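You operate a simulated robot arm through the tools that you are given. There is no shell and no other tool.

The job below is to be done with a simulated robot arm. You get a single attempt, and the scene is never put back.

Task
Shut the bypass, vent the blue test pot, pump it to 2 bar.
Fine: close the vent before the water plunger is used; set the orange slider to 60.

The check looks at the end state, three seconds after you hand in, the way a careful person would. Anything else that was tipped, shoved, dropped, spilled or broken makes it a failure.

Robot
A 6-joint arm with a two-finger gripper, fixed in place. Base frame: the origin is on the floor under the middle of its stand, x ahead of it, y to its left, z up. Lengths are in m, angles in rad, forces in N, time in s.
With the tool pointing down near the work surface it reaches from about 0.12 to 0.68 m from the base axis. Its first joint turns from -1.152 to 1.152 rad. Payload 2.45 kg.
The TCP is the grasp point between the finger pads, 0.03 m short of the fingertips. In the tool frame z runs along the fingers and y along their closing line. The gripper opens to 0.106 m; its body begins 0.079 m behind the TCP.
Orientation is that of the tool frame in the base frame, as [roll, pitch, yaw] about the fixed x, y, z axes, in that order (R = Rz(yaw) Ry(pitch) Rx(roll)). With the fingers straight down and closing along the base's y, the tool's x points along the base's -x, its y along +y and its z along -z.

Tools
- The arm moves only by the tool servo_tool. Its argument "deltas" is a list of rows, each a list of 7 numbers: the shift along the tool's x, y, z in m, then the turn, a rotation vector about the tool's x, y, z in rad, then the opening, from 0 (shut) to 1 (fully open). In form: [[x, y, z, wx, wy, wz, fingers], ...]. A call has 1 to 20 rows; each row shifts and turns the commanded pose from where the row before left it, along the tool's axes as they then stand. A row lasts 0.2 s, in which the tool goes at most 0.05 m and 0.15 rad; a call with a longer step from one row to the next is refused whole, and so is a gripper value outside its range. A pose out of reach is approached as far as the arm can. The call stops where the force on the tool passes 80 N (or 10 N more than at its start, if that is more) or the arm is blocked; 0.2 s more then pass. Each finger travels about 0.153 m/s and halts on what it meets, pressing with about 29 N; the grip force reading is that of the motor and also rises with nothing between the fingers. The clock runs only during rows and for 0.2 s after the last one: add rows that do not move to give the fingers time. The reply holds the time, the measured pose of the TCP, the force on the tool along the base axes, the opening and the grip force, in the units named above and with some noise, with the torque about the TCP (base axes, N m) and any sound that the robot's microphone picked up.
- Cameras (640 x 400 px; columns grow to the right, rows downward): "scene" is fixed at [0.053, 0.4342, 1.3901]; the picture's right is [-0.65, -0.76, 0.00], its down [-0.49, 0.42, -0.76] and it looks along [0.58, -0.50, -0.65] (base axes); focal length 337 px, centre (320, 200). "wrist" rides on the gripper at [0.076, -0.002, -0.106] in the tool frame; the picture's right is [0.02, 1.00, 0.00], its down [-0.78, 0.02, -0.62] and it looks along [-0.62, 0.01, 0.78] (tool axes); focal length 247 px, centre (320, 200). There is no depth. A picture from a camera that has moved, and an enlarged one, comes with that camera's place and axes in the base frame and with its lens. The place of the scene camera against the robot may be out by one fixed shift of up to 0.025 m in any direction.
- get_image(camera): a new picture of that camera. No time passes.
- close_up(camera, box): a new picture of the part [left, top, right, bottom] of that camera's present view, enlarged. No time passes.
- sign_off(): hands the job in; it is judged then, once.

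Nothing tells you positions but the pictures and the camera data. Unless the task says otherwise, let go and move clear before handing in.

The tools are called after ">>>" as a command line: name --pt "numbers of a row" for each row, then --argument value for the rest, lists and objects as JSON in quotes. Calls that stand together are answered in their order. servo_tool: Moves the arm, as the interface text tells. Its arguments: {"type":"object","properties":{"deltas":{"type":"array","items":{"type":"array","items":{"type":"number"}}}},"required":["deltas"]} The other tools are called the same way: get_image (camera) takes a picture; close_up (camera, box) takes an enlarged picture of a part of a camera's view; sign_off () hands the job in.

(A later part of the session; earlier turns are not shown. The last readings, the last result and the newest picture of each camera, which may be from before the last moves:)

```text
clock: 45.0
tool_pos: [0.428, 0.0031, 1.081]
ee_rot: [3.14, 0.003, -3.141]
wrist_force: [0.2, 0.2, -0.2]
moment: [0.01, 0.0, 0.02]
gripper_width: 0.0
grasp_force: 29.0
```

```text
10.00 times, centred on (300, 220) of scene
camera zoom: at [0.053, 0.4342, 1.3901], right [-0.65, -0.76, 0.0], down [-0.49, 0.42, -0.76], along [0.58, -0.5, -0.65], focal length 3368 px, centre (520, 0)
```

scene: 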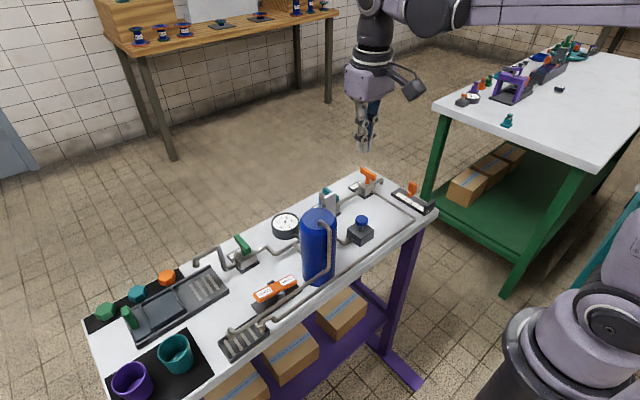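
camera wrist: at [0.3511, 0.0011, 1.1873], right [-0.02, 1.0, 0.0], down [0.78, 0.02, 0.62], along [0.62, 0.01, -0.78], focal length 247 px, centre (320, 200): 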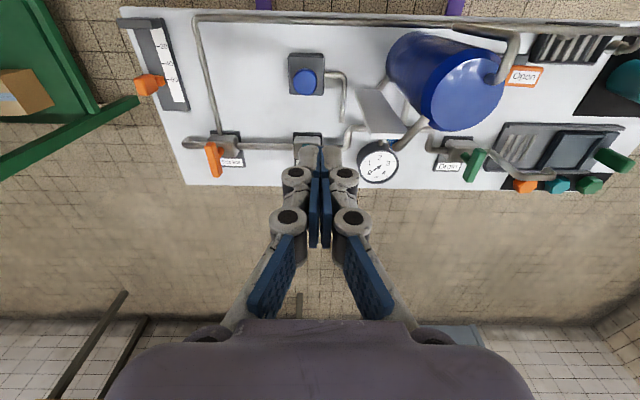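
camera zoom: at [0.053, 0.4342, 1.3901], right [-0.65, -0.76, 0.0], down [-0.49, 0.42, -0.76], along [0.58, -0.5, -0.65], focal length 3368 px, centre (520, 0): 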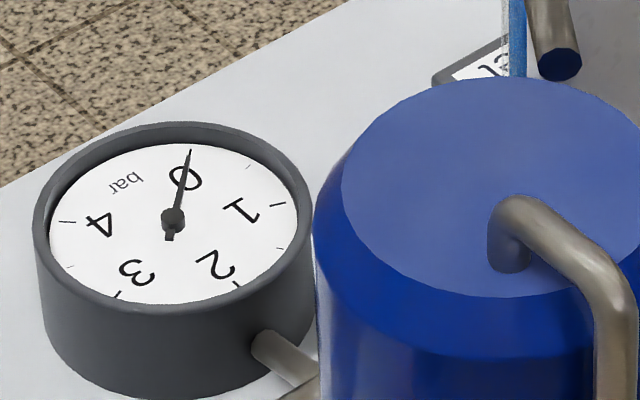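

The gauge sits at 0 and the vent is closed. I'll shift 2 cm to line up with the plunger and come down to just above its cap.

>>> servo_tool --pt "0 -0.0205 0 0 0 0 0" --pt "0 0 0.045 0 0 0 0" --pt "0 0 0.045 0 0 0 0" --pt "0 0 0.045 0 0 0 0" --pt "0 0 0.043 0 0 0 0" --pt "0 0 0 0 0 0 0"

>>> get_image --camera "wrist"

>>> close_up --camera "scene" --box '[260, 150, 420, 260]'

>>> close_up --camera "scene" --box '[330, 190, 390, 250]'

```text
clock: 46.4
tool_pos: [0.43, -0.0188, 0.9061]
ee_rot: [3.142, 0.001, -3.14]
wrist_force: [-0.9, 0.6, 1.2]
moment: [0.0, -0.01, -0.01]
gripper_width: 0.0
grasp_force: 29.1
```

```text
taken
camera wrist: at [0.3534, -0.0212, 1.0106], right [-0.02, 1.0, 0.0], down [0.78, 0.02, 0.62], along [0.62, 0.01, -0.78], focal length 247 px, centre (320, 200)
```

wrist: 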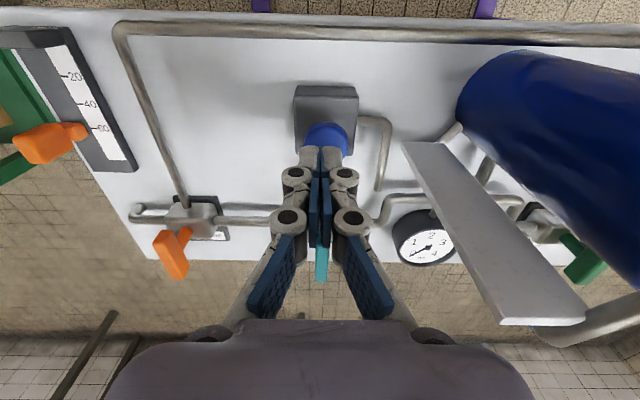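

```text
3.64 times, centred on (340, 205) of scene
camera zoom: at [0.053, 0.4342, 1.3901], right [-0.65, -0.76, 0.0], down [-0.49, 0.42, -0.76], along [0.58, -0.5, -0.65], focal length 1225 px, centre (247, 182)
```

zoom: 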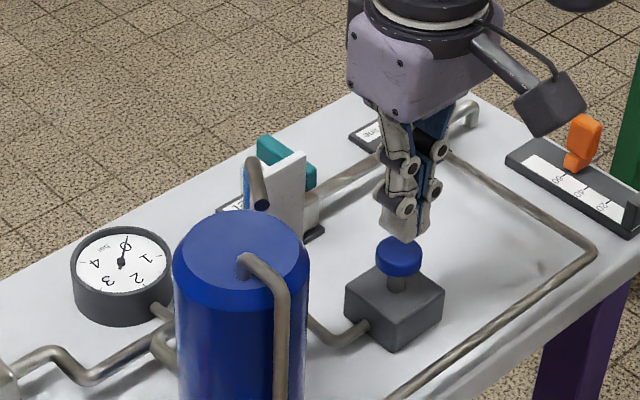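

```text
6.67 times, centred on (360, 220) of scene
camera zoom: at [0.053, 0.4342, 1.3901], right [-0.65, -0.76, 0.0], down [-0.49, 0.42, -0.76], along [0.58, -0.5, -0.65], focal length 2246 px, centre (53, 67)
```

zoom: 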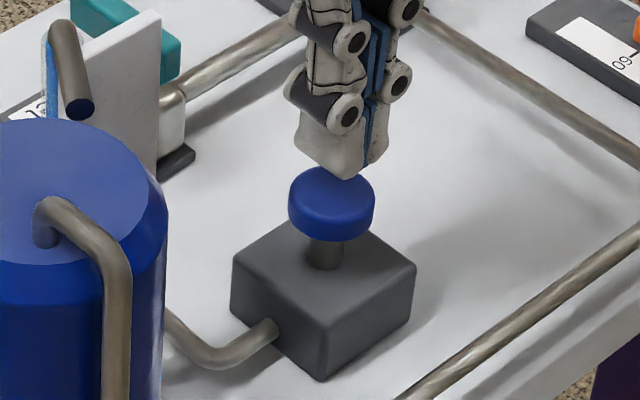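

The alignment is good, with the cap about 3 mm toward +y of the fingertips and roughly 16 mm below them. I'll make that shift and press the plunger slowly for the first stroke, watching the force and the gauge.

>>> servo_tool --pt "0.001 0.003 0.008 0 0 0 0" --pt "0 0 0.006 0 0 0 0" --pt "0 0 0.003 0 0 0 0" --pt "0 0 0.003 0 0 0 0" --pt "0 0 0.003 0 0 0 0"

>>> close_up --camera "scene" --box '[260, 150, 420, 260]'

>>> close_up --camera "scene" --box '[270, 200, 330, 240]'

```text
clock: 47.6
tool_pos: [0.4287, -0.0158, 0.8826]
ee_rot: [3.14, 0.002, -3.14]
wrist_force: [0.1, -0.4, 3.6]
moment: [-0.01, 0.02, 0.0]
gripper_width: 0.0058
grasp_force: 28.3
```

```text
3.64 times, centred on (340, 205) of scene
camera zoom: at [0.053, 0.4342, 1.3901], right [-0.65, -0.76, 0.0], down [-0.49, 0.42, -0.76], along [0.58, -0.5, -0.65], focal length 1225 px, centre (247, 182)
```

zoom: 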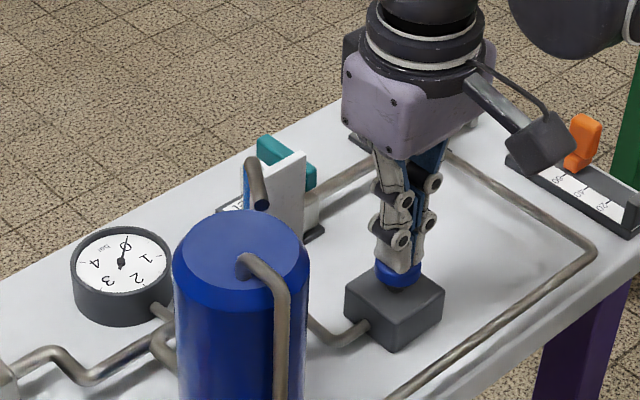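

```text
10.00 times, centred on (300, 220) of scene
camera zoom: at [0.053, 0.4342, 1.3901], right [-0.65, -0.76, 0.0], down [-0.49, 0.42, -0.76], along [0.58, -0.5, -0.65], focal length 3368 px, centre (520, 0)
```

zoom: 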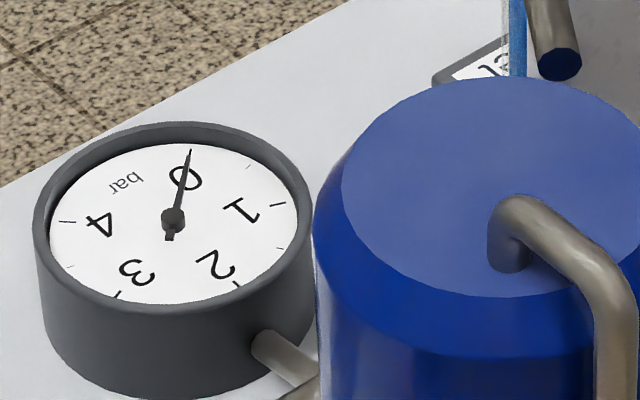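

Contact is made at a light 3.6 N and the cap is going down. I'll carry on through the stroke.

>>> servo_tool --pt "0 0 0.003 0 0 0 0" --pt "0 0 0.003 0 0 0 0" --pt "0 0 0.002 0 0 0 0" --pt "0 0 0 0 0 0 0"

>>> close_up --camera "scene" --box '[330, 190, 390, 250]'

>>> close_up --camera "scene" --box '[270, 200, 330, 240]'

```text
clock: 48.6
tool_pos: [0.4279, -0.0155, 0.874]
ee_rot: [-3.14, 0.001, -3.141]
wrist_force: [1.2, 0.7, 5.2]
moment: [0.02, 0.01, -0.03]
gripper_width: 0.0059
grasp_force: 28.4
heard: click
```

```text
6.67 times, centred on (360, 220) of scene
camera zoom: at [0.053, 0.4342, 1.3901], right [-0.65, -0.76, 0.0], down [-0.49, 0.42, -0.76], along [0.58, -0.5, -0.65], focal length 2246 px, centre (53, 67)
```

zoom: 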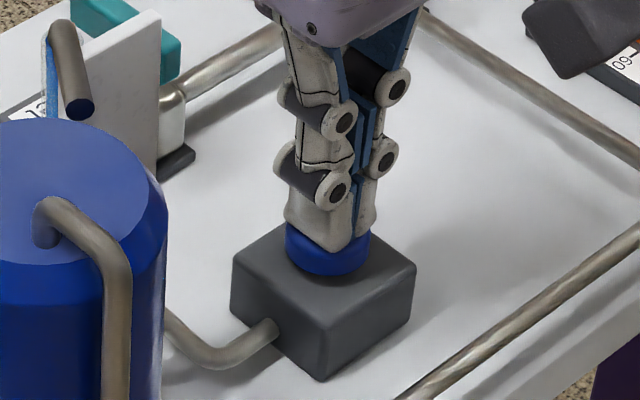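

```text
10.00 times, centred on (300, 220) of scene
camera zoom: at [0.053, 0.4342, 1.3901], right [-0.65, -0.76, 0.0], down [-0.49, 0.42, -0.76], along [0.58, -0.5, -0.65], focal length 3368 px, centre (520, 0)
```

zoom: 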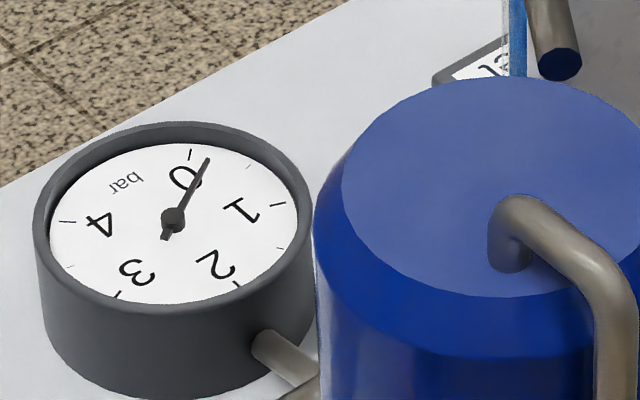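

There was a click and the needle rose a little (about 0.2 bar), so each stroke adds a step. I'll lift to let the plunger return and check the reading.

>>> servo_tool --pt "0 0 -0.008 0 0 0 0" --pt "0 0 -0.01 0 0 0 0" --pt "0 0 0 0 0 0 0" --pt "0 0 0 0 0 0 0"

>>> close_up --camera "scene" --box '[330, 190, 390, 250]'

>>> close_up --camera "scene" --box '[270, 200, 305, 235]'

```text
clock: 49.6
tool_pos: [0.4275, -0.0147, 0.8929]
ee_rot: [3.14, 0.001, -3.14]
wrist_force: [-0.4, 0.7, 0.7]
moment: [0.02, -0.01, -0.03]
gripper_width: 0.0
grasp_force: 28.8
```

```text
6.67 times, centred on (360, 220) of scene
camera zoom: at [0.053, 0.4342, 1.3901], right [-0.65, -0.76, 0.0], down [-0.49, 0.42, -0.76], along [0.58, -0.5, -0.65], focal length 2246 px, centre (53, 67)
```

zoom: 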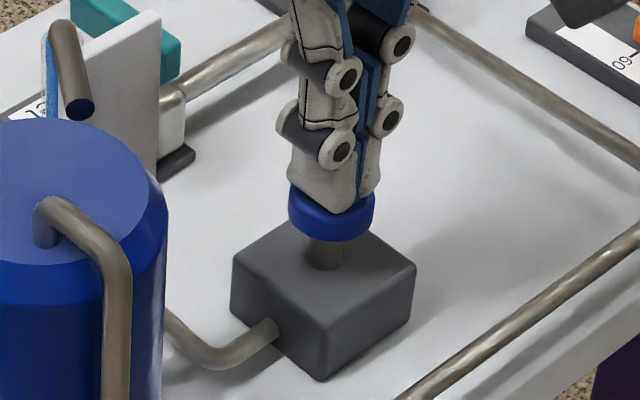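

```text
11.43 times, centred on (288, 218) of scene
camera zoom: at [0.053, 0.4342, 1.3901], right [-0.65, -0.76, 0.0], down [-0.49, 0.42, -0.76], along [0.58, -0.5, -0.65], focal length 3850 px, centre (691, 0)
```

zoom: 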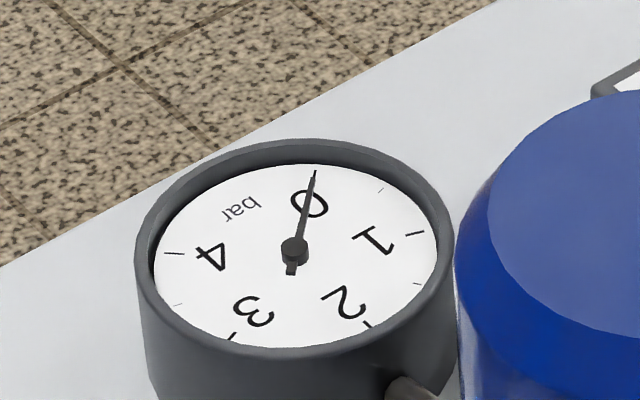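

>>> close_up --camera "scene" --box '[270, 200, 330, 240]'

>>> close_up --camera "scene" --box '[240, 260, 310, 310]'

>>> close_up --camera "wrist" --box '[370, 180, 470, 280]'

>>> close_up --camera "scene" --box '[200, 220, 280, 280]'

>>> close_up --camera "scene" --box '[310, 160, 390, 220]'

```text
10.00 times, centred on (300, 220) of scene
camera zoom: at [0.053, 0.4342, 1.3901], right [-0.65, -0.76, 0.0], down [-0.49, 0.42, -0.76], along [0.58, -0.5, -0.65], focal length 3368 px, centre (520, 0)
```

zoom: 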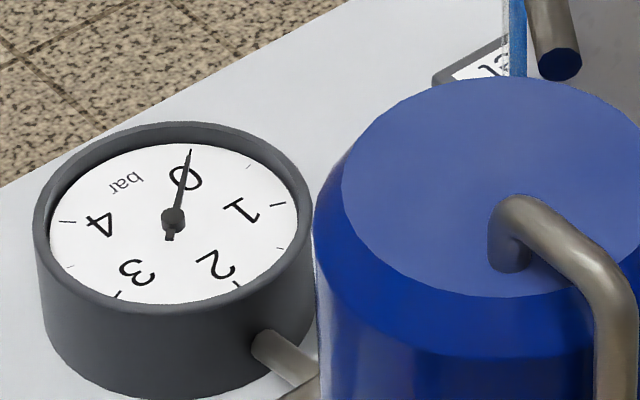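

```text
8.00 times, centred on (275, 285) of scene
camera zoom: at [0.053, 0.4342, 1.3901], right [-0.65, -0.76, 0.0], down [-0.49, 0.42, -0.76], along [0.58, -0.5, -0.65], focal length 2695 px, centre (680, -480)
```

zoom: 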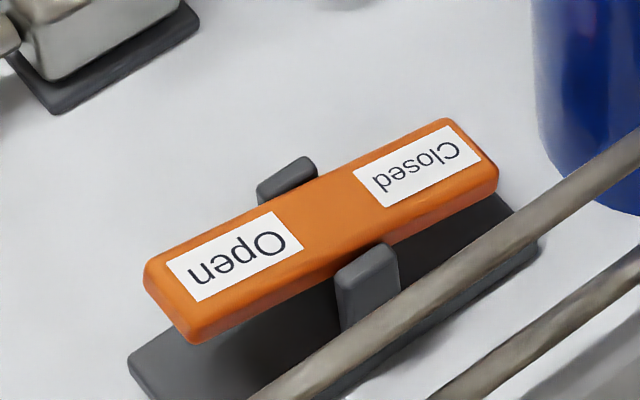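

```text
4.00 times, centred on (420, 230) of wrist
camera zoom: at [0.3518, -0.0171, 0.9986], right [-0.02, 1.0, 0.0], down [0.78, 0.02, 0.62], along [0.62, 0.01, -0.78], focal length 988 px, centre (-80, 80)
```

zoom: 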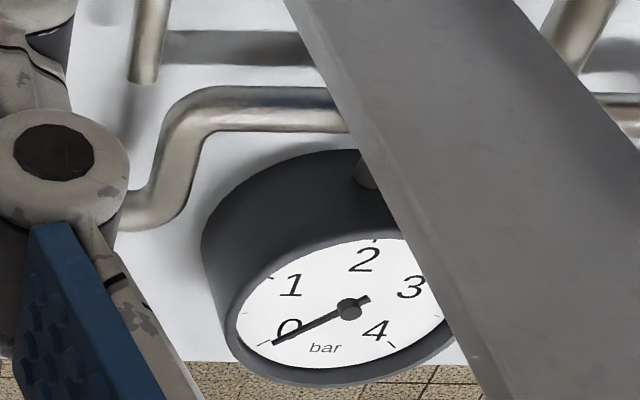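

```text
6.67 times, centred on (240, 250) of scene
camera zoom: at [0.053, 0.4342, 1.3901], right [-0.65, -0.76, 0.0], down [-0.49, 0.42, -0.76], along [0.58, -0.5, -0.65], focal length 2246 px, centre (853, -133)
```

zoom: 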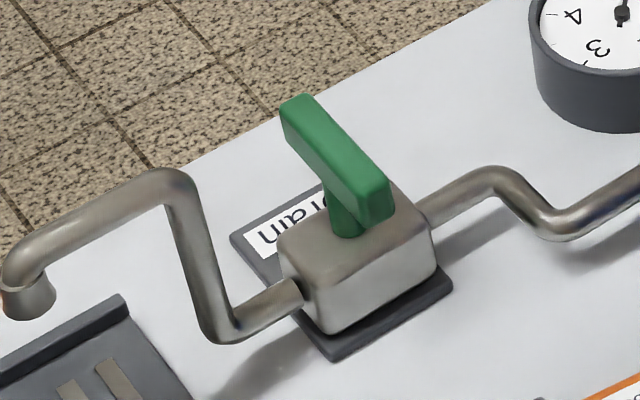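

```text
6.67 times, centred on (350, 190) of scene
camera zoom: at [0.053, 0.4342, 1.3901], right [-0.65, -0.76, 0.0], down [-0.49, 0.42, -0.76], along [0.58, -0.5, -0.65], focal length 2246 px, centre (120, 267)
```

zoom: 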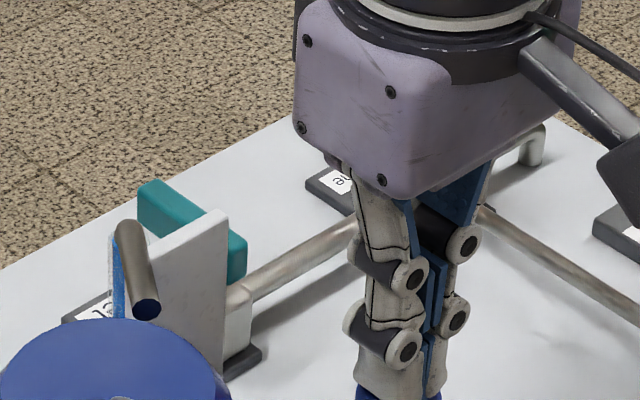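

The needle rose to about 0.2 bar but fell back to 0. The rocker looks more level than it was at the start, so I take it the vent isn't fully seated and is leaking. No more pumping until it is shut. I'll go back and measure the rocker.

>>> servo_tool --pt "0 0 -0.045 0 0 0 0" --pt "0 0 -0.045 0 0 0 0" --pt "0 0 -0.045 0 0 0 0.5" --pt "0 0 -0.045 0 0 0 1" --pt "0.02 0.04 -0.01 0 0 0 1" --pt "0.02 0.04 -0.01 0 0 0 1" --pt "0.02 0.04 0 0 0 0 1" --pt "0.02 0.04 0 0 0 0 1" --pt "0.02 0.034 0 0 0 0 1" --pt "0 0 0 0 0 0 1"

>>> close_up --camera "wrist" --box '[290, 90, 410, 210]'

>>> servo_tool --pt "0 0.045 0 0 0 0 1" --pt "0 0.045 0 0 0 0 1" --pt "0 0 0 0 0 0 1"

>>> close_up --camera "wrist" --box '[230, 90, 350, 210]'

>>> close_up --camera "scene" --box '[240, 260, 310, 310]'

```text
clock: 51.8
tool_pos: [0.3289, 0.1831, 1.0913]
ee_rot: [-3.14, 0.002, -3.141]
wrist_force: [0.5, 0.1, 0.0]
moment: [0.04, 0.0, -0.01]
gripper_width: 0.1062
grasp_force: 0.1
```

```text
3.33 times, centred on (350, 150) of wrist
camera zoom: at [0.2523, 0.1801, 1.1972], right [-0.02, 1.0, 0.0], down [0.78, 0.02, 0.62], along [0.62, 0.01, -0.78], focal length 823 px, centre (220, 367)
```

zoom: 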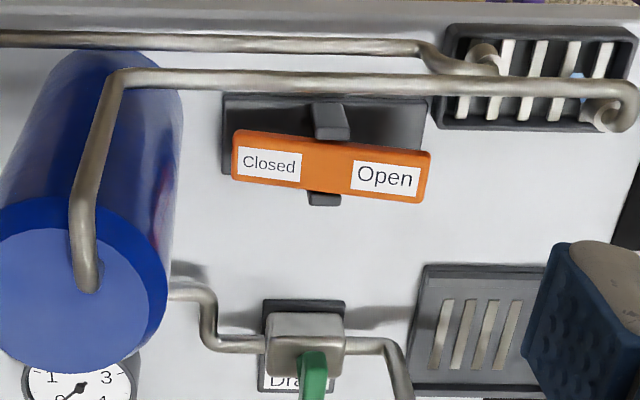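

```text
clock: 52.6
tool_pos: [0.3306, 0.2689, 1.0914]
ee_rot: [-3.141, 0.003, -3.141]
wrist_force: [0.6, -0.8, -0.7]
moment: [0.02, 0.01, 0.03]
gripper_width: 0.1062
grasp_force: 0.1
```

```text
3.33 times, centred on (290, 150) of wrist
camera zoom: at [0.2534, 0.2675, 1.1973], right [-0.02, 1.0, 0.0], down [0.78, 0.02, 0.62], along [0.62, 0.01, -0.78], focal length 823 px, centre (420, 367)
```

zoom: 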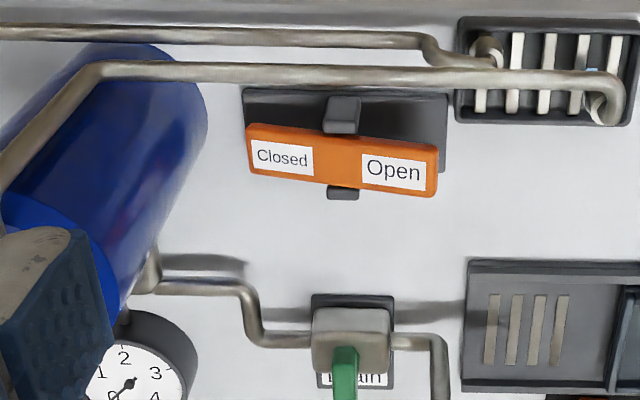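

```text
8.00 times, centred on (275, 285) of scene
camera zoom: at [0.053, 0.4342, 1.3901], right [-0.65, -0.76, 0.0], down [-0.49, 0.42, -0.76], along [0.58, -0.5, -0.65], focal length 2695 px, centre (680, -480)
```

zoom: 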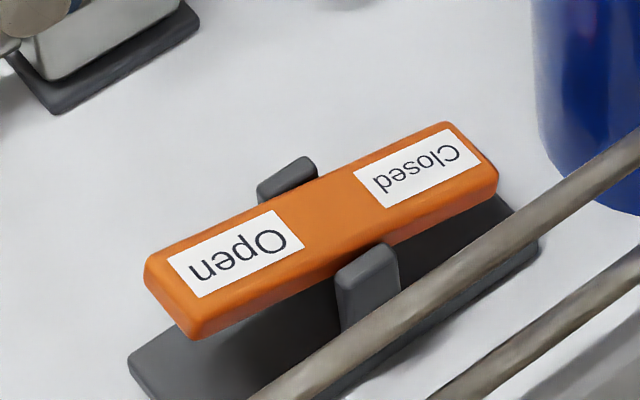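

The rocker seems to be still creeping toward its fully closed position. I'll wait a few seconds without moving and compare.

>>> servo_tool --pt "0 0 0 0 0 0 1" --pt "0 0 0 0 0 0 1" --pt "0 0 0 0 0 0 1" --pt "0 0 0 0 0 0 1" --pt "0 0 0 0 0 0 1" --pt "0 0 0 0 0 0 1" --pt "0 0 0 0 0 0 1" --pt "0 0 0 0 0 0 1" --pt "0 0 0 0 0 0 1" --pt "0 0 0 0 0 0 1" --pt "0 0 0 0 0 0 1" --pt "0 0 0 0 0 0 1" --pt "0 0 0 0 0 0 1" --pt "0 0 0 0 0 0 1" --pt "0 0 0 0 0 0 1"

>>> close_up --camera "scene" --box '[240, 260, 310, 310]'

>>> close_up --camera "wrist" --box '[230, 90, 350, 210]'

```text
clock: 55.8
tool_pos: [0.3298, 0.2698, 1.0899]
ee_rot: [-3.14, 0.002, -3.139]
wrist_force: [-0.2, -0.1, 0.3]
moment: [0.01, -0.02, 0.01]
gripper_width: 0.106
grasp_force: 0.1
```

```text
8.00 times, centred on (275, 285) of scene
camera zoom: at [0.053, 0.4342, 1.3901], right [-0.65, -0.76, 0.0], down [-0.49, 0.42, -0.76], along [0.58, -0.5, -0.65], focal length 2695 px, centre (680, -480)
```

zoom: 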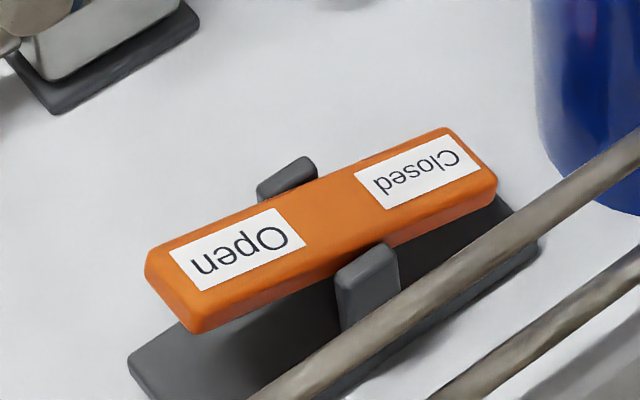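

```text
3.33 times, centred on (290, 150) of wrist
camera zoom: at [0.2534, 0.2671, 1.1974], right [-0.02, 1.0, 0.0], down [0.78, 0.02, 0.62], along [0.62, 0.01, -0.78], focal length 823 px, centre (420, 367)
```

zoom: 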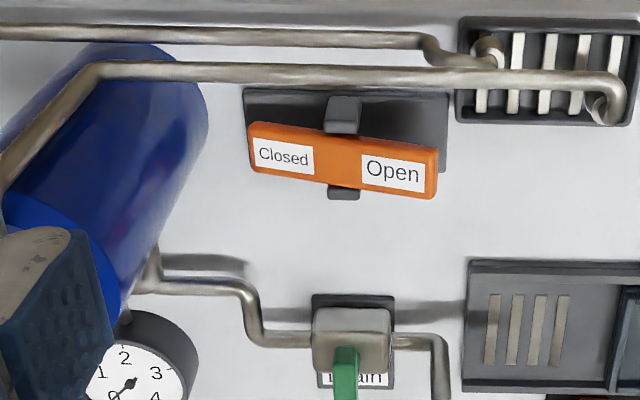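

It is indeed creeping shut on its own, and is now almost at its starting tilt. I'll wait some more and confirm that it settles.

>>> servo_tool --pt "0 0 0 0 0 0 1" --pt "0 0 0 0 0 0 1" --pt "0 0 0 0 0 0 1" --pt "0 0 0 0 0 0 1" --pt "0 0 0 0 0 0 1" --pt "0 0 0 0 0 0 1" --pt "0 0 0 0 0 0 1" --pt "0 0 0 0 0 0 1" --pt "0 0 0 0 0 0 1" --pt "0 0 0 0 0 0 1" --pt "0 0 0 0 0 0 1" --pt "0 0 0 0 0 0 1" --pt "0 0 0 0 0 0 1" --pt "0 0 0 0 0 0 1" --pt "0 0 0 0 0 0 1" --pt "0 0 0 0 0 0 1" --pt "0 0 0 0 0 0 1" --pt "0 0 0 0 0 0 1" --pt "0 0 0 0 0 0 1" --pt "0 0 0 0 0 0 1"

>>> close_up --camera "scene" --box '[240, 260, 310, 310]'

>>> close_up --camera "wrist" --box '[230, 90, 350, 210]'

```text
clock: 60.0
tool_pos: [0.3299, 0.2693, 1.0926]
ee_rot: [-3.141, 0.002, -3.141]
wrist_force: [-0.4, 0.4, -0.8]
moment: [0.0, 0.05, -0.02]
gripper_width: 0.1062
grasp_force: 0.0
```

```text
8.00 times, centred on (275, 285) of scene
camera zoom: at [0.053, 0.4342, 1.3901], right [-0.65, -0.76, 0.0], down [-0.49, 0.42, -0.76], along [0.58, -0.5, -0.65], focal length 2695 px, centre (680, -480)
```

zoom: 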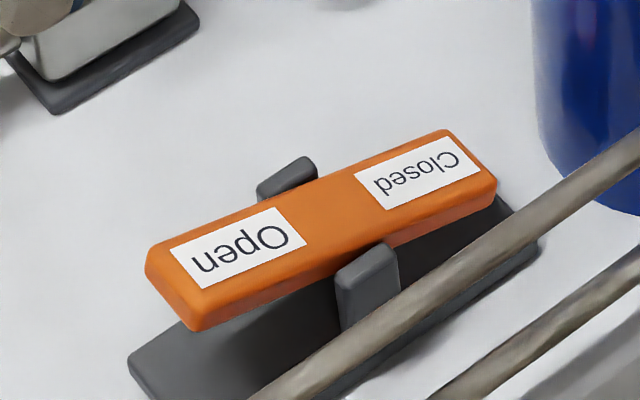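

```text
3.33 times, centred on (290, 150) of wrist
camera zoom: at [0.2534, 0.2671, 1.1974], right [-0.02, 1.0, 0.0], down [0.78, 0.02, 0.62], along [0.62, 0.01, -0.78], focal length 823 px, centre (420, 367)
```

zoom: 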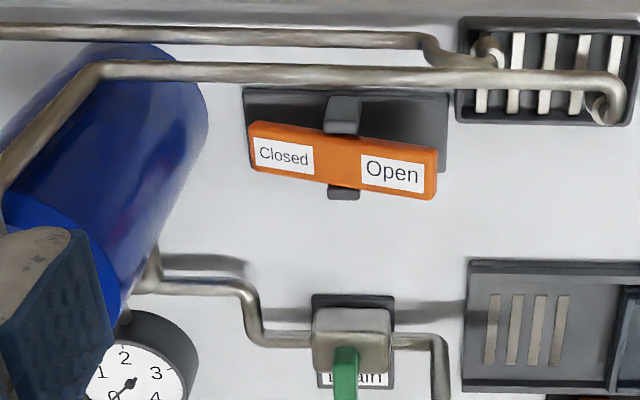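

The rocker now matches its original closed position exactly. I'll return to the plunger with closed fingers.

>>> servo_tool --pt "-0.014 -0.0407 0 0 0 0 0.5" --pt "-0.014 -0.0407 0 0 0 0 0" --pt "-0.014 -0.0407 0 0 0 0 0" --pt "-0.014 -0.0407 0 0 0 0 0" --pt "-0.014 -0.0407 0 0 0 0 0" --pt "-0.014 -0.0407 0 0 0 0 0" --pt "-0.014 -0.0407 0 0 0 0 0" --pt "0 0 0.045 0 0 0 0" --pt "0 0 0.045 0 0 0 0" --pt "0 0 0.045 0 0 0 0" --pt "0 0 0.045 0 0 0 0" --pt "0 0 0.012 0 0 0 0" --pt "0 0 0 0 0 0 0"

>>> close_up --camera "scene" --box '[330, 190, 390, 250]'

>>> close_up --camera "scene" --box '[270, 200, 330, 240]'

```text
clock: 62.8
tool_pos: [0.4258, -0.0145, 0.899]
ee_rot: [3.14, 0.0, -3.139]
wrist_force: [0.5, -0.3, 0.2]
moment: [0.0, 0.0, 0.02]
gripper_width: 0.0001
grasp_force: 28.7
```

```text
6.67 times, centred on (360, 220) of scene
camera zoom: at [0.053, 0.4342, 1.3901], right [-0.65, -0.76, 0.0], down [-0.49, 0.42, -0.76], along [0.58, -0.5, -0.65], focal length 2246 px, centre (53, 67)
```

zoom: 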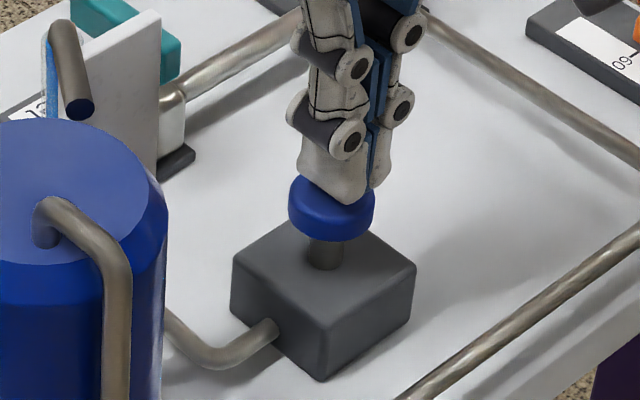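

```text
10.00 times, centred on (300, 220) of scene
camera zoom: at [0.053, 0.4342, 1.3901], right [-0.65, -0.76, 0.0], down [-0.49, 0.42, -0.76], along [0.58, -0.5, -0.65], focal length 3368 px, centre (520, 0)
```

zoom: 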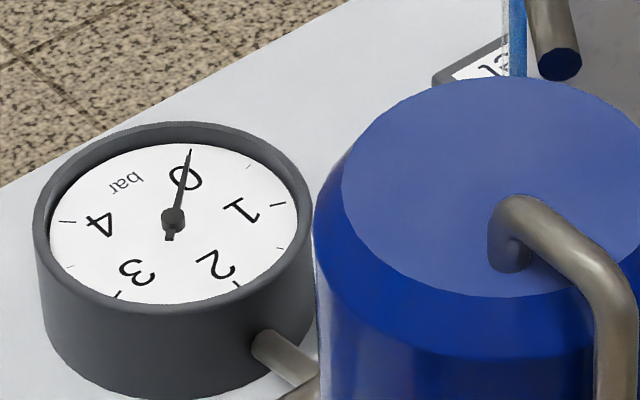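

I'll do one stroke, hold it, release, and read the gauge.

>>> servo_tool --pt "0 0 0.008 0 0 0 0" --pt "0 0 0.006 0 0 0 0" --pt "0 0 0.005 0 0 0 0" --pt "0 0 0.005 0 0 0 0" --pt "0 0 0 0 0 0 0" --pt "0 0 -0.012 0 0 0 0" --pt "0 0 -0.01 0 0 0 0" --pt "0 0 0 0 0 0 0" --pt "0 0 0 0 0 0 0"

>>> close_up --camera "scene" --box '[270, 200, 330, 240]'

```text
clock: 64.8
tool_pos: [0.4252, -0.0155, 0.8974]
ee_rot: [3.141, 0.002, -3.139]
wrist_force: [0.3, 0.2, 0.0]
moment: [0.0, -0.04, 0.04]
gripper_width: 0.0001
grasp_force: 28.5
heard: click
```

```text
10.00 times, centred on (300, 220) of scene
camera zoom: at [0.053, 0.4342, 1.3901], right [-0.65, -0.76, 0.0], down [-0.49, 0.42, -0.76], along [0.58, -0.5, -0.65], focal length 3368 px, centre (520, 0)
```

zoom: 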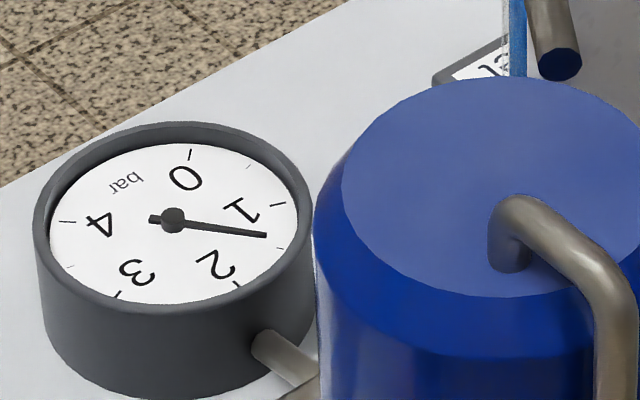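

The needle now stands near 1.4 bar after one stroke. I'll wait without touching to see whether it is still moving.

>>> servo_tool --pt "0 0 0 0 0 0 0" --pt "0 0 0 0 0 0 0" --pt "0 0 0 0 0 0 0" --pt "0 0 0 0 0 0 0" --pt "0 0 0 0 0 0 0"

>>> close_up --camera "scene" --box '[270, 200, 330, 240]'

>>> close_up --camera "wrist" --box '[370, 180, 470, 280]'

```text
clock: 66.0
tool_pos: [0.4256, -0.0149, 0.8968]
ee_rot: [-3.141, 0.002, -3.14]
wrist_force: [0.4, 0.6, -0.1]
moment: [-0.02, 0.01, 0.0]
gripper_width: 0.0
grasp_force: 28.8
```

```text
10.00 times, centred on (300, 220) of scene
camera zoom: at [0.053, 0.4342, 1.3901], right [-0.65, -0.76, 0.0], down [-0.49, 0.42, -0.76], along [0.58, -0.5, -0.65], focal length 3368 px, centre (520, 0)
```

zoom: 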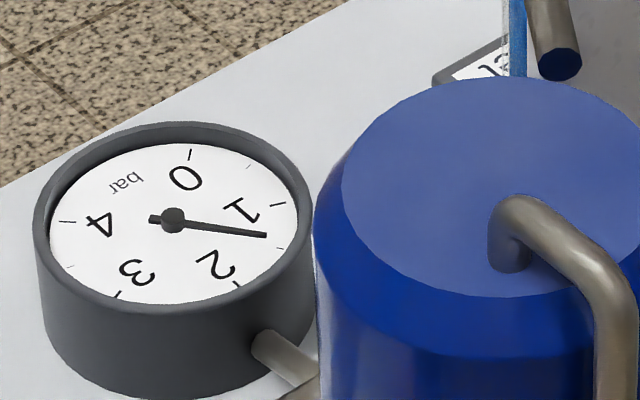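

```text
4.00 times, centred on (420, 230) of wrist
camera zoom: at [0.3489, -0.0179, 1.0036], right [-0.02, 1.0, 0.0], down [0.78, 0.02, 0.62], along [0.62, 0.01, -0.78], focal length 988 px, centre (-80, 80)
```

zoom: 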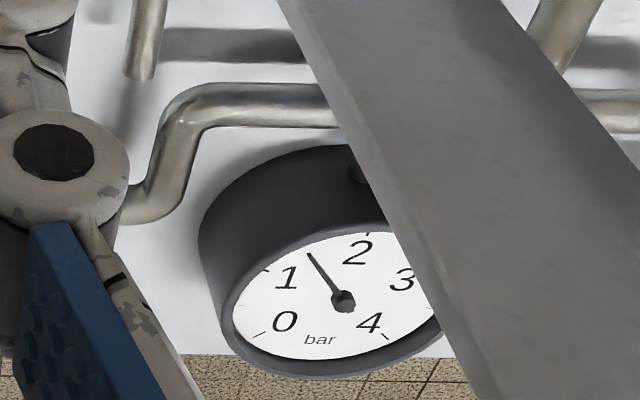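

It holds steady at about 1.4 bar. A second full stroke might overshoot 2 bar, so I'll press in small increments and read the gauge at each depth.

>>> servo_tool --pt "0 0 0.006 0 0 0 0" --pt "0 0 0.004 0 0 0 0" --pt "0 0 0 0 0 0 0"

>>> close_up --camera "scene" --box '[270, 200, 330, 240]'

>>> close_up --camera "scene" --box '[330, 190, 390, 250]'

```text
clock: 66.8
tool_pos: [0.4267, -0.0143, 0.8885]
ee_rot: [-3.142, 0.003, -3.139]
wrist_force: [-0.6, -0.5, 0.7]
moment: [-0.01, -0.03, 0.01]
gripper_width: 0.0063
grasp_force: 28.7
```

```text
10.00 times, centred on (300, 220) of scene
camera zoom: at [0.053, 0.4342, 1.3901], right [-0.65, -0.76, 0.0], down [-0.49, 0.42, -0.76], along [0.58, -0.5, -0.65], focal length 3368 px, centre (520, 0)
```

zoom: 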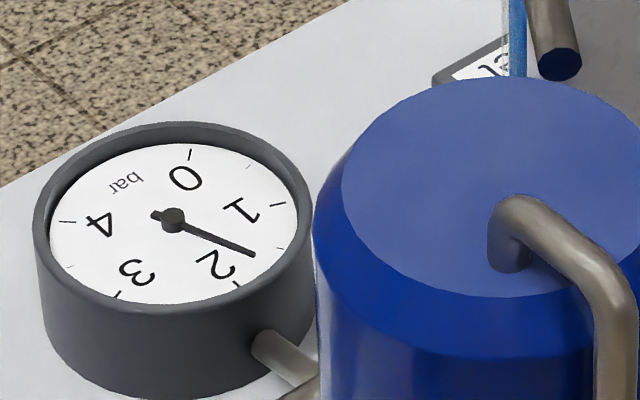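

```text
6.67 times, centred on (360, 220) of scene
camera zoom: at [0.053, 0.4342, 1.3901], right [-0.65, -0.76, 0.0], down [-0.49, 0.42, -0.76], along [0.58, -0.5, -0.65], focal length 2246 px, centre (53, 67)
```

zoom: 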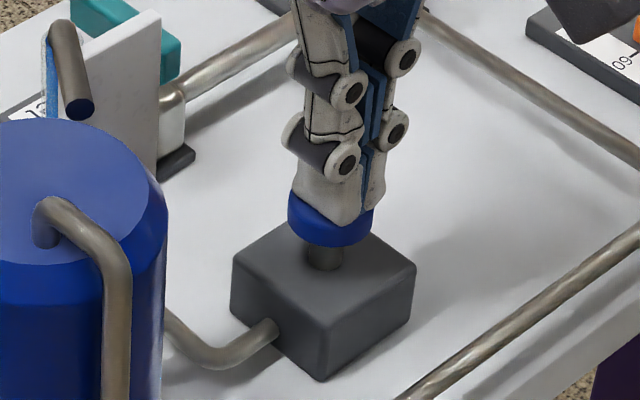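

Pressure follows the plunger depth, now about 1.7 bar and roughly 0.09 bar per mm. I'll press about 2 mm more and read again.

>>> servo_tool --pt "0 0 0.001 0 0 0 0" --pt "0 0 0.001 0 0 0 0" --pt "0 0 0 0 0 0 0"

>>> close_up --camera "scene" --box '[270, 200, 330, 240]'

>>> close_up --camera "wrist" --box '[390, 190, 470, 270]'

```text
clock: 67.6
tool_pos: [0.4256, -0.0155, 0.8862]
ee_rot: [3.142, 0.0, -3.141]
wrist_force: [0.1, 0.9, 1.8]
moment: [0.03, -0.04, -0.02]
gripper_width: 0.0
grasp_force: 28.2
```

```text
10.00 times, centred on (300, 220) of scene
camera zoom: at [0.053, 0.4342, 1.3901], right [-0.65, -0.76, 0.0], down [-0.49, 0.42, -0.76], along [0.58, -0.5, -0.65], focal length 3368 px, centre (520, 0)
```

zoom: 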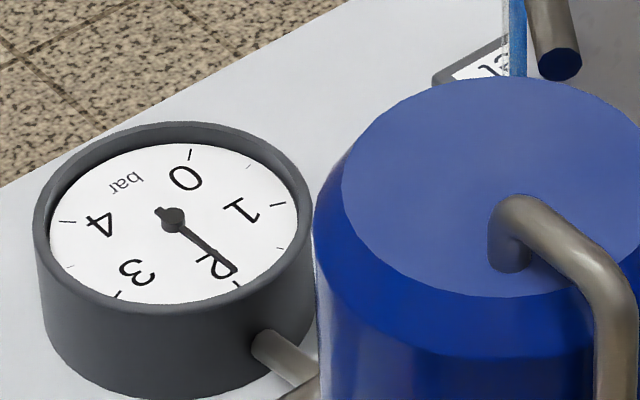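

```text
5.00 times, centred on (430, 230) of wrist
camera zoom: at [0.3495, -0.018, 0.9921], right [-0.02, 1.0, 0.0], down [0.78, 0.02, 0.62], along [0.62, 0.01, -0.78], focal length 1235 px, centre (-230, 50)
```

zoom: 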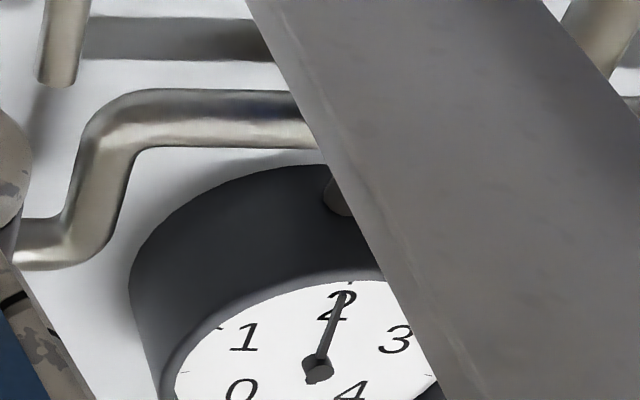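

The needle is very close to 2 bar. I'll zoom in to judge it exactly.

>>> close_up --camera "scene" --box '[272, 211, 304, 232]'

>>> close_up --camera "scene" --box '[284, 218, 300, 232]'

>>> close_up --camera "wrist" --box '[420, 242, 450, 272]'

```text
16.00 times, centred on (288, 222) of scene
camera zoom: at [0.053, 0.4342, 1.3901], right [-0.65, -0.76, 0.0], down [-0.49, 0.42, -0.76], along [0.58, -0.5, -0.65], focal length 5389 px, centre (832, -144)
```

zoom: 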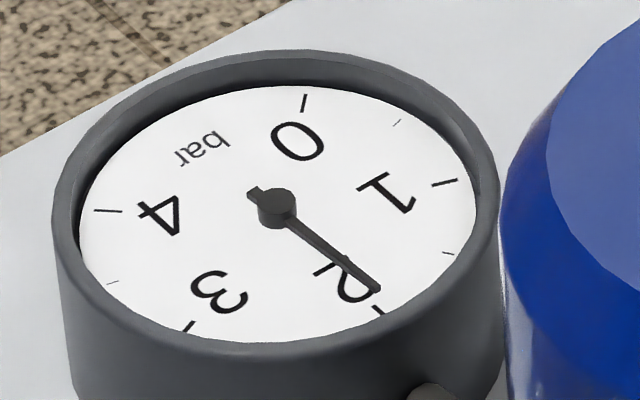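

```text
16.00 times, centred on (292, 225) of scene
camera zoom: at [0.053, 0.4342, 1.3901], right [-0.65, -0.76, 0.0], down [-0.49, 0.42, -0.76], along [0.58, -0.5, -0.65], focal length 5389 px, centre (768, -200)
```

zoom: 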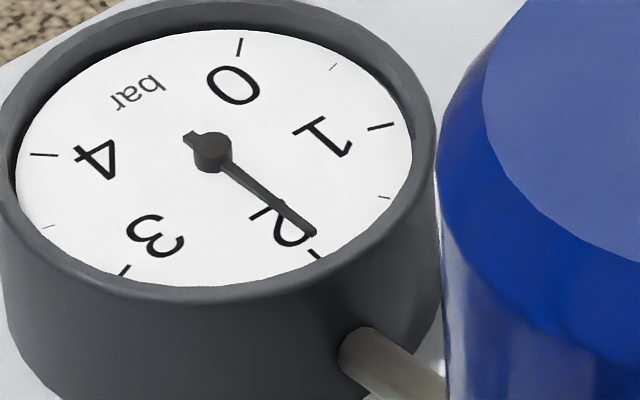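

```text
13.33 times, centred on (435, 257) of wrist
camera zoom: at [0.3495, -0.018, 0.9921], right [-0.02, 1.0, 0.0], down [0.78, 0.02, 0.62], along [0.62, 0.01, -0.78], focal length 3293 px, centre (-1213, -560)
```

zoom: 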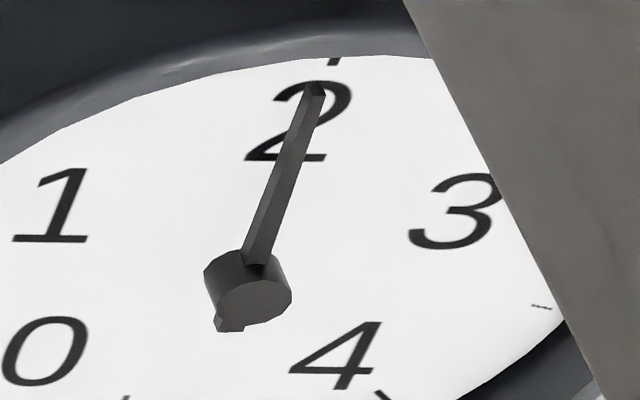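

The needle is a hair short of the 2 tick, which I make about 1.95. I'll nudge the plunger a further 0.4 mm and zoom again.

>>> servo_tool --pt "0 0 0.0004 0 0 0 0" --pt "0 0 0 0 0 0 0" --pt "0 0 0 0 0 0 0"

>>> close_up --camera "scene" --box '[272, 211, 304, 232]'

>>> close_up --camera "wrist" --box '[420, 242, 450, 272]'

```text
clock: 68.4
tool_pos: [0.4261, -0.0164, 0.8856]
ee_rot: [-3.14, 0.002, -3.141]
wrist_force: [1.4, -0.2, 2.2]
moment: [-0.04, 0.0, -0.03]
gripper_width: 0.0062
grasp_force: 28.6
```

```text
16.00 times, centred on (288, 222) of scene
camera zoom: at [0.053, 0.4342, 1.3901], right [-0.65, -0.76, 0.0], down [-0.49, 0.42, -0.76], along [0.58, -0.5, -0.65], focal length 5389 px, centre (832, -144)
```

zoom: 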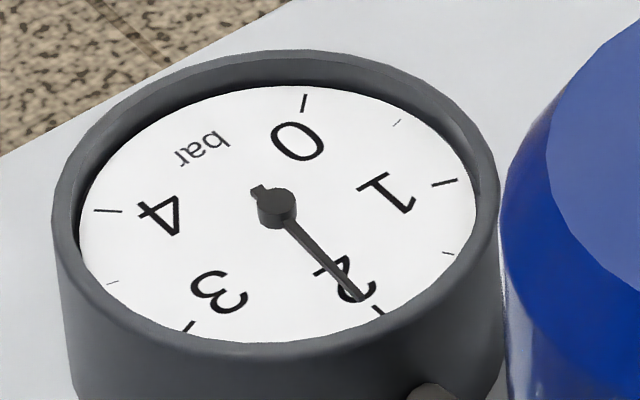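

```text
13.33 times, centred on (435, 257) of wrist
camera zoom: at [0.3491, -0.0182, 0.9913], right [-0.02, 1.0, 0.0], down [0.78, 0.02, 0.62], along [0.62, 0.01, -0.78], focal length 3293 px, centre (-1213, -560)
```

zoom: 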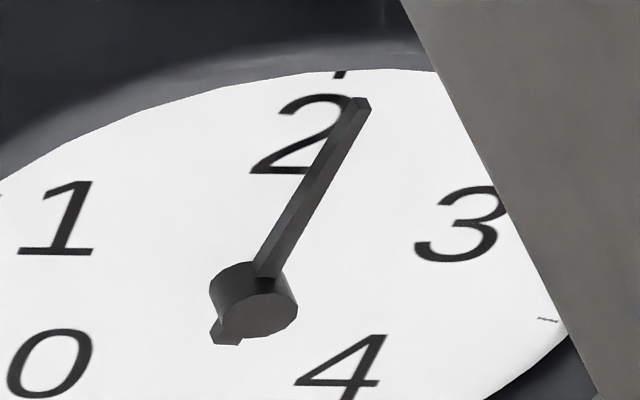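

The needle now reads about 2.0: its direction works out at 2.03 ± 0.03. I'll release the plunger straight up and see whether the pressure holds.

>>> servo_tool --pt "0 0 -0.008 0 0 0 0" --pt "0 0 -0.012 0 0 0 0" --pt "0 0 -0.01 0 0 0 0" --pt "0 0 0 0 0 0 0"

>>> close_up --camera "scene" --box '[272, 211, 304, 232]'

>>> close_up --camera "scene" --box '[330, 190, 390, 250]'

>>> get_image --camera "wrist"

```text
clock: 69.4
tool_pos: [0.4253, -0.0153, 0.9149]
ee_rot: [-3.141, 0.002, -3.14]
wrist_force: [0.3, 0.8, 0.1]
moment: [-0.01, 0.01, -0.01]
gripper_width: 0.0
grasp_force: 28.6
```

```text
16.00 times, centred on (288, 222) of scene
camera zoom: at [0.053, 0.4342, 1.3901], right [-0.65, -0.76, 0.0], down [-0.49, 0.42, -0.76], along [0.58, -0.5, -0.65], focal length 5389 px, centre (832, -144)
```

zoom: 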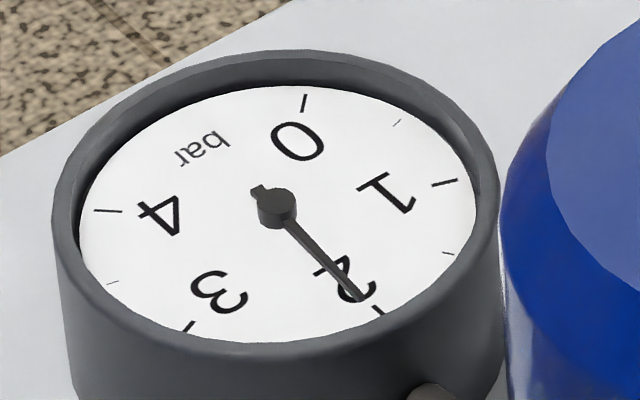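

```text
6.67 times, centred on (360, 220) of scene
camera zoom: at [0.053, 0.4342, 1.3901], right [-0.65, -0.76, 0.0], down [-0.49, 0.42, -0.76], along [0.58, -0.5, -0.65], focal length 2246 px, centre (53, 67)
```

zoom: 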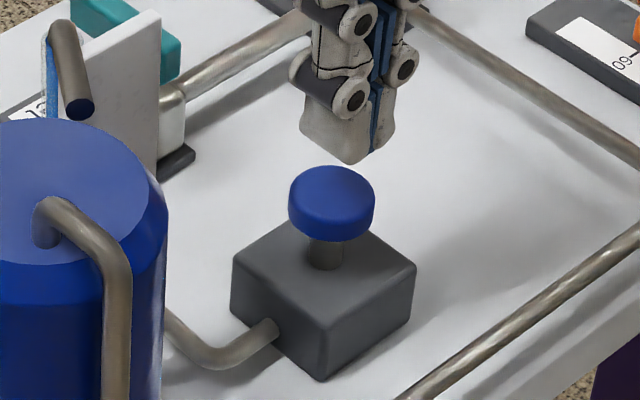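

```text
taken
camera wrist: at [0.3492, -0.0181, 1.022], right [-0.02, 1.0, 0.0], down [0.78, 0.02, 0.62], along [0.62, 0.01, -0.78], focal length 247 px, centre (320, 200)
```

wrist: 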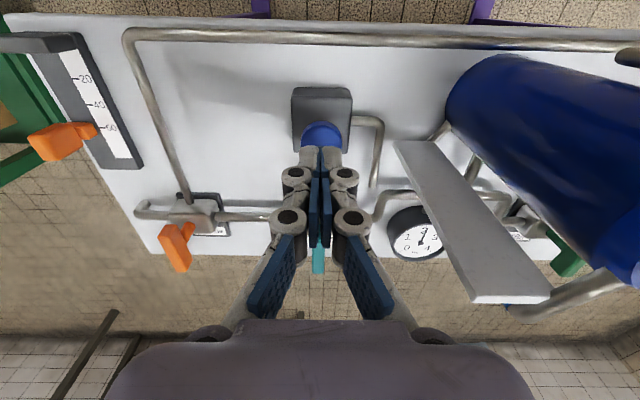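

It holds after release. I'll rise well clear and look at the gauge from nearly straight above to be sure of the reading and that it stays put.

>>> servo_tool --pt "0 0 -0.045 0 0 0 0" --pt "0 0 -0.045 0 0 0 0" --pt "0 0 -0.045 0 0 0 0" --pt "0 0 -0.045 0 0 0 0.5" --pt "0 0.04 0 0 0 0 1" --pt "0 0.04 0 0 0 0 1" --pt "0 0.035 0 0 0 0 1" --pt "-0.03 0 0 0 0 0 1" --pt "-0.03 0 0 0 0 0 1" --pt "0 0 0 0 0 0 1"

>>> get_image --camera "wrist"

>>> close_up --camera "scene" --box '[272, 211, 304, 232]'

```text
clock: 71.6
tool_pos: [0.4847, 0.0999, 1.0957]
ee_rot: [-3.141, 0.003, -3.14]
wrist_force: [-0.7, 0.1, 0.4]
moment: [0.01, 0.02, 0.0]
gripper_width: 0.1061
grasp_force: 0.1
```

```text
taken
camera wrist: at [0.4087, 0.0979, 1.2021], right [-0.02, 1.0, 0.0], down [0.78, 0.02, 0.62], along [0.62, 0.01, -0.78], focal length 247 px, centre (320, 200)
```

wrist: 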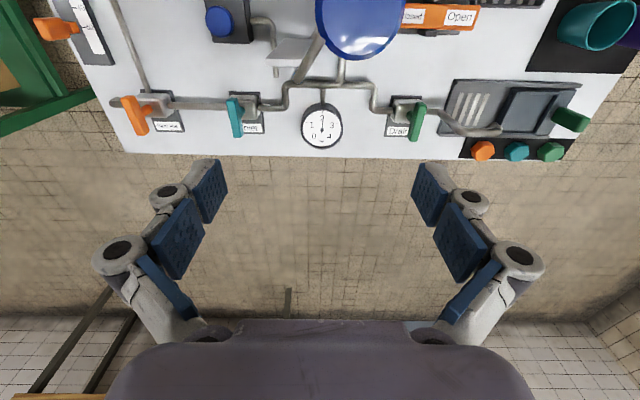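

```text
16.00 times, centred on (288, 222) of scene
camera zoom: at [0.053, 0.4342, 1.3901], right [-0.65, -0.76, 0.0], down [-0.49, 0.42, -0.76], along [0.58, -0.5, -0.65], focal length 5389 px, centre (832, -144)
```

zoom: 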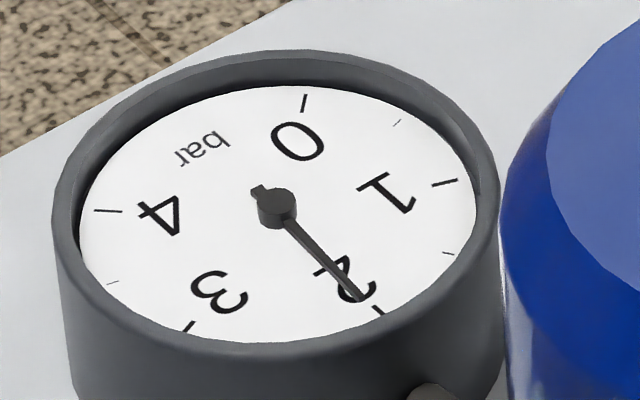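

>>> close_up --camera "wrist" --box '[295, 98, 350, 153]'

>>> close_up --camera "wrist" --box '[90, 60, 270, 160]'

>>> close_up --camera "scene" --box '[240, 260, 310, 310]'

>>> get_image --camera "scene"

```text
7.27 times, centred on (322, 126) of wrist
camera zoom: at [0.4087, 0.0979, 1.2021], right [-0.02, 1.0, 0.0], down [0.78, 0.02, 0.62], along [0.62, 0.01, -0.78], focal length 1796 px, centre (302, 742)
```

zoom: 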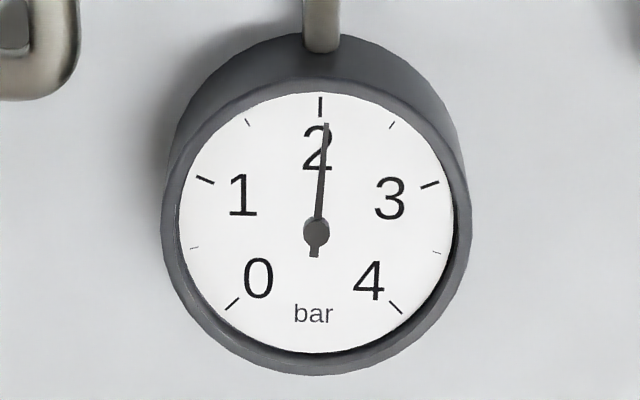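

```text
3.56 times, centred on (180, 110) of wrist
camera zoom: at [0.4087, 0.0979, 1.2021], right [-0.02, 1.0, 0.0], down [0.78, 0.02, 0.62], along [0.62, 0.01, -0.78], focal length 878 px, centre (818, 520)
```

zoom: 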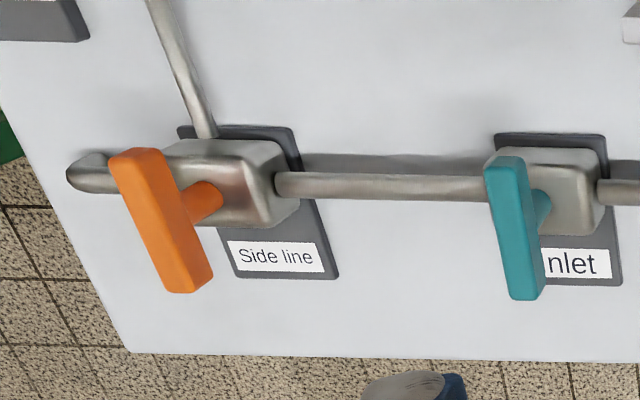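

```text
8.00 times, centred on (275, 285) of scene
camera zoom: at [0.053, 0.4342, 1.3901], right [-0.65, -0.76, 0.0], down [-0.49, 0.42, -0.76], along [0.58, -0.5, -0.65], focal length 2695 px, centre (680, -480)
```

zoom: 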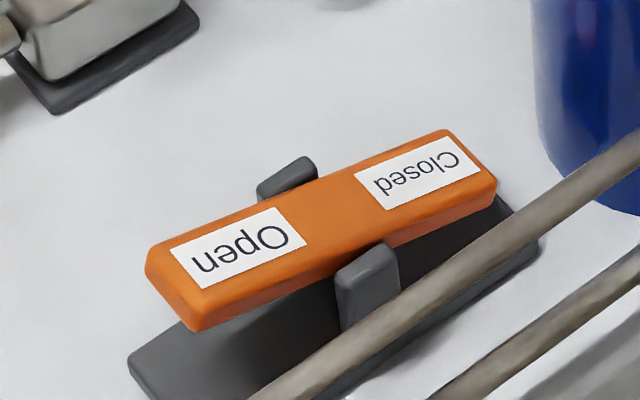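

```text
taken
```

scene: 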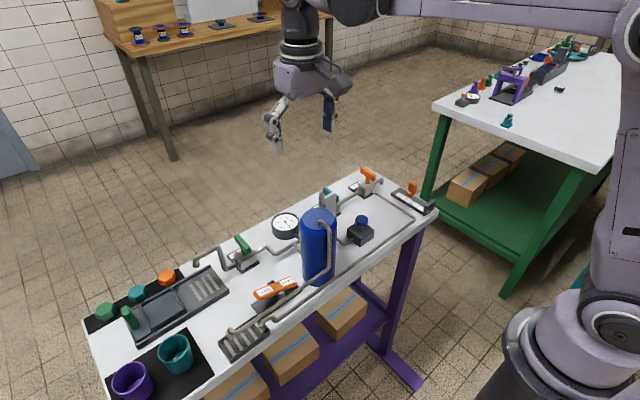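

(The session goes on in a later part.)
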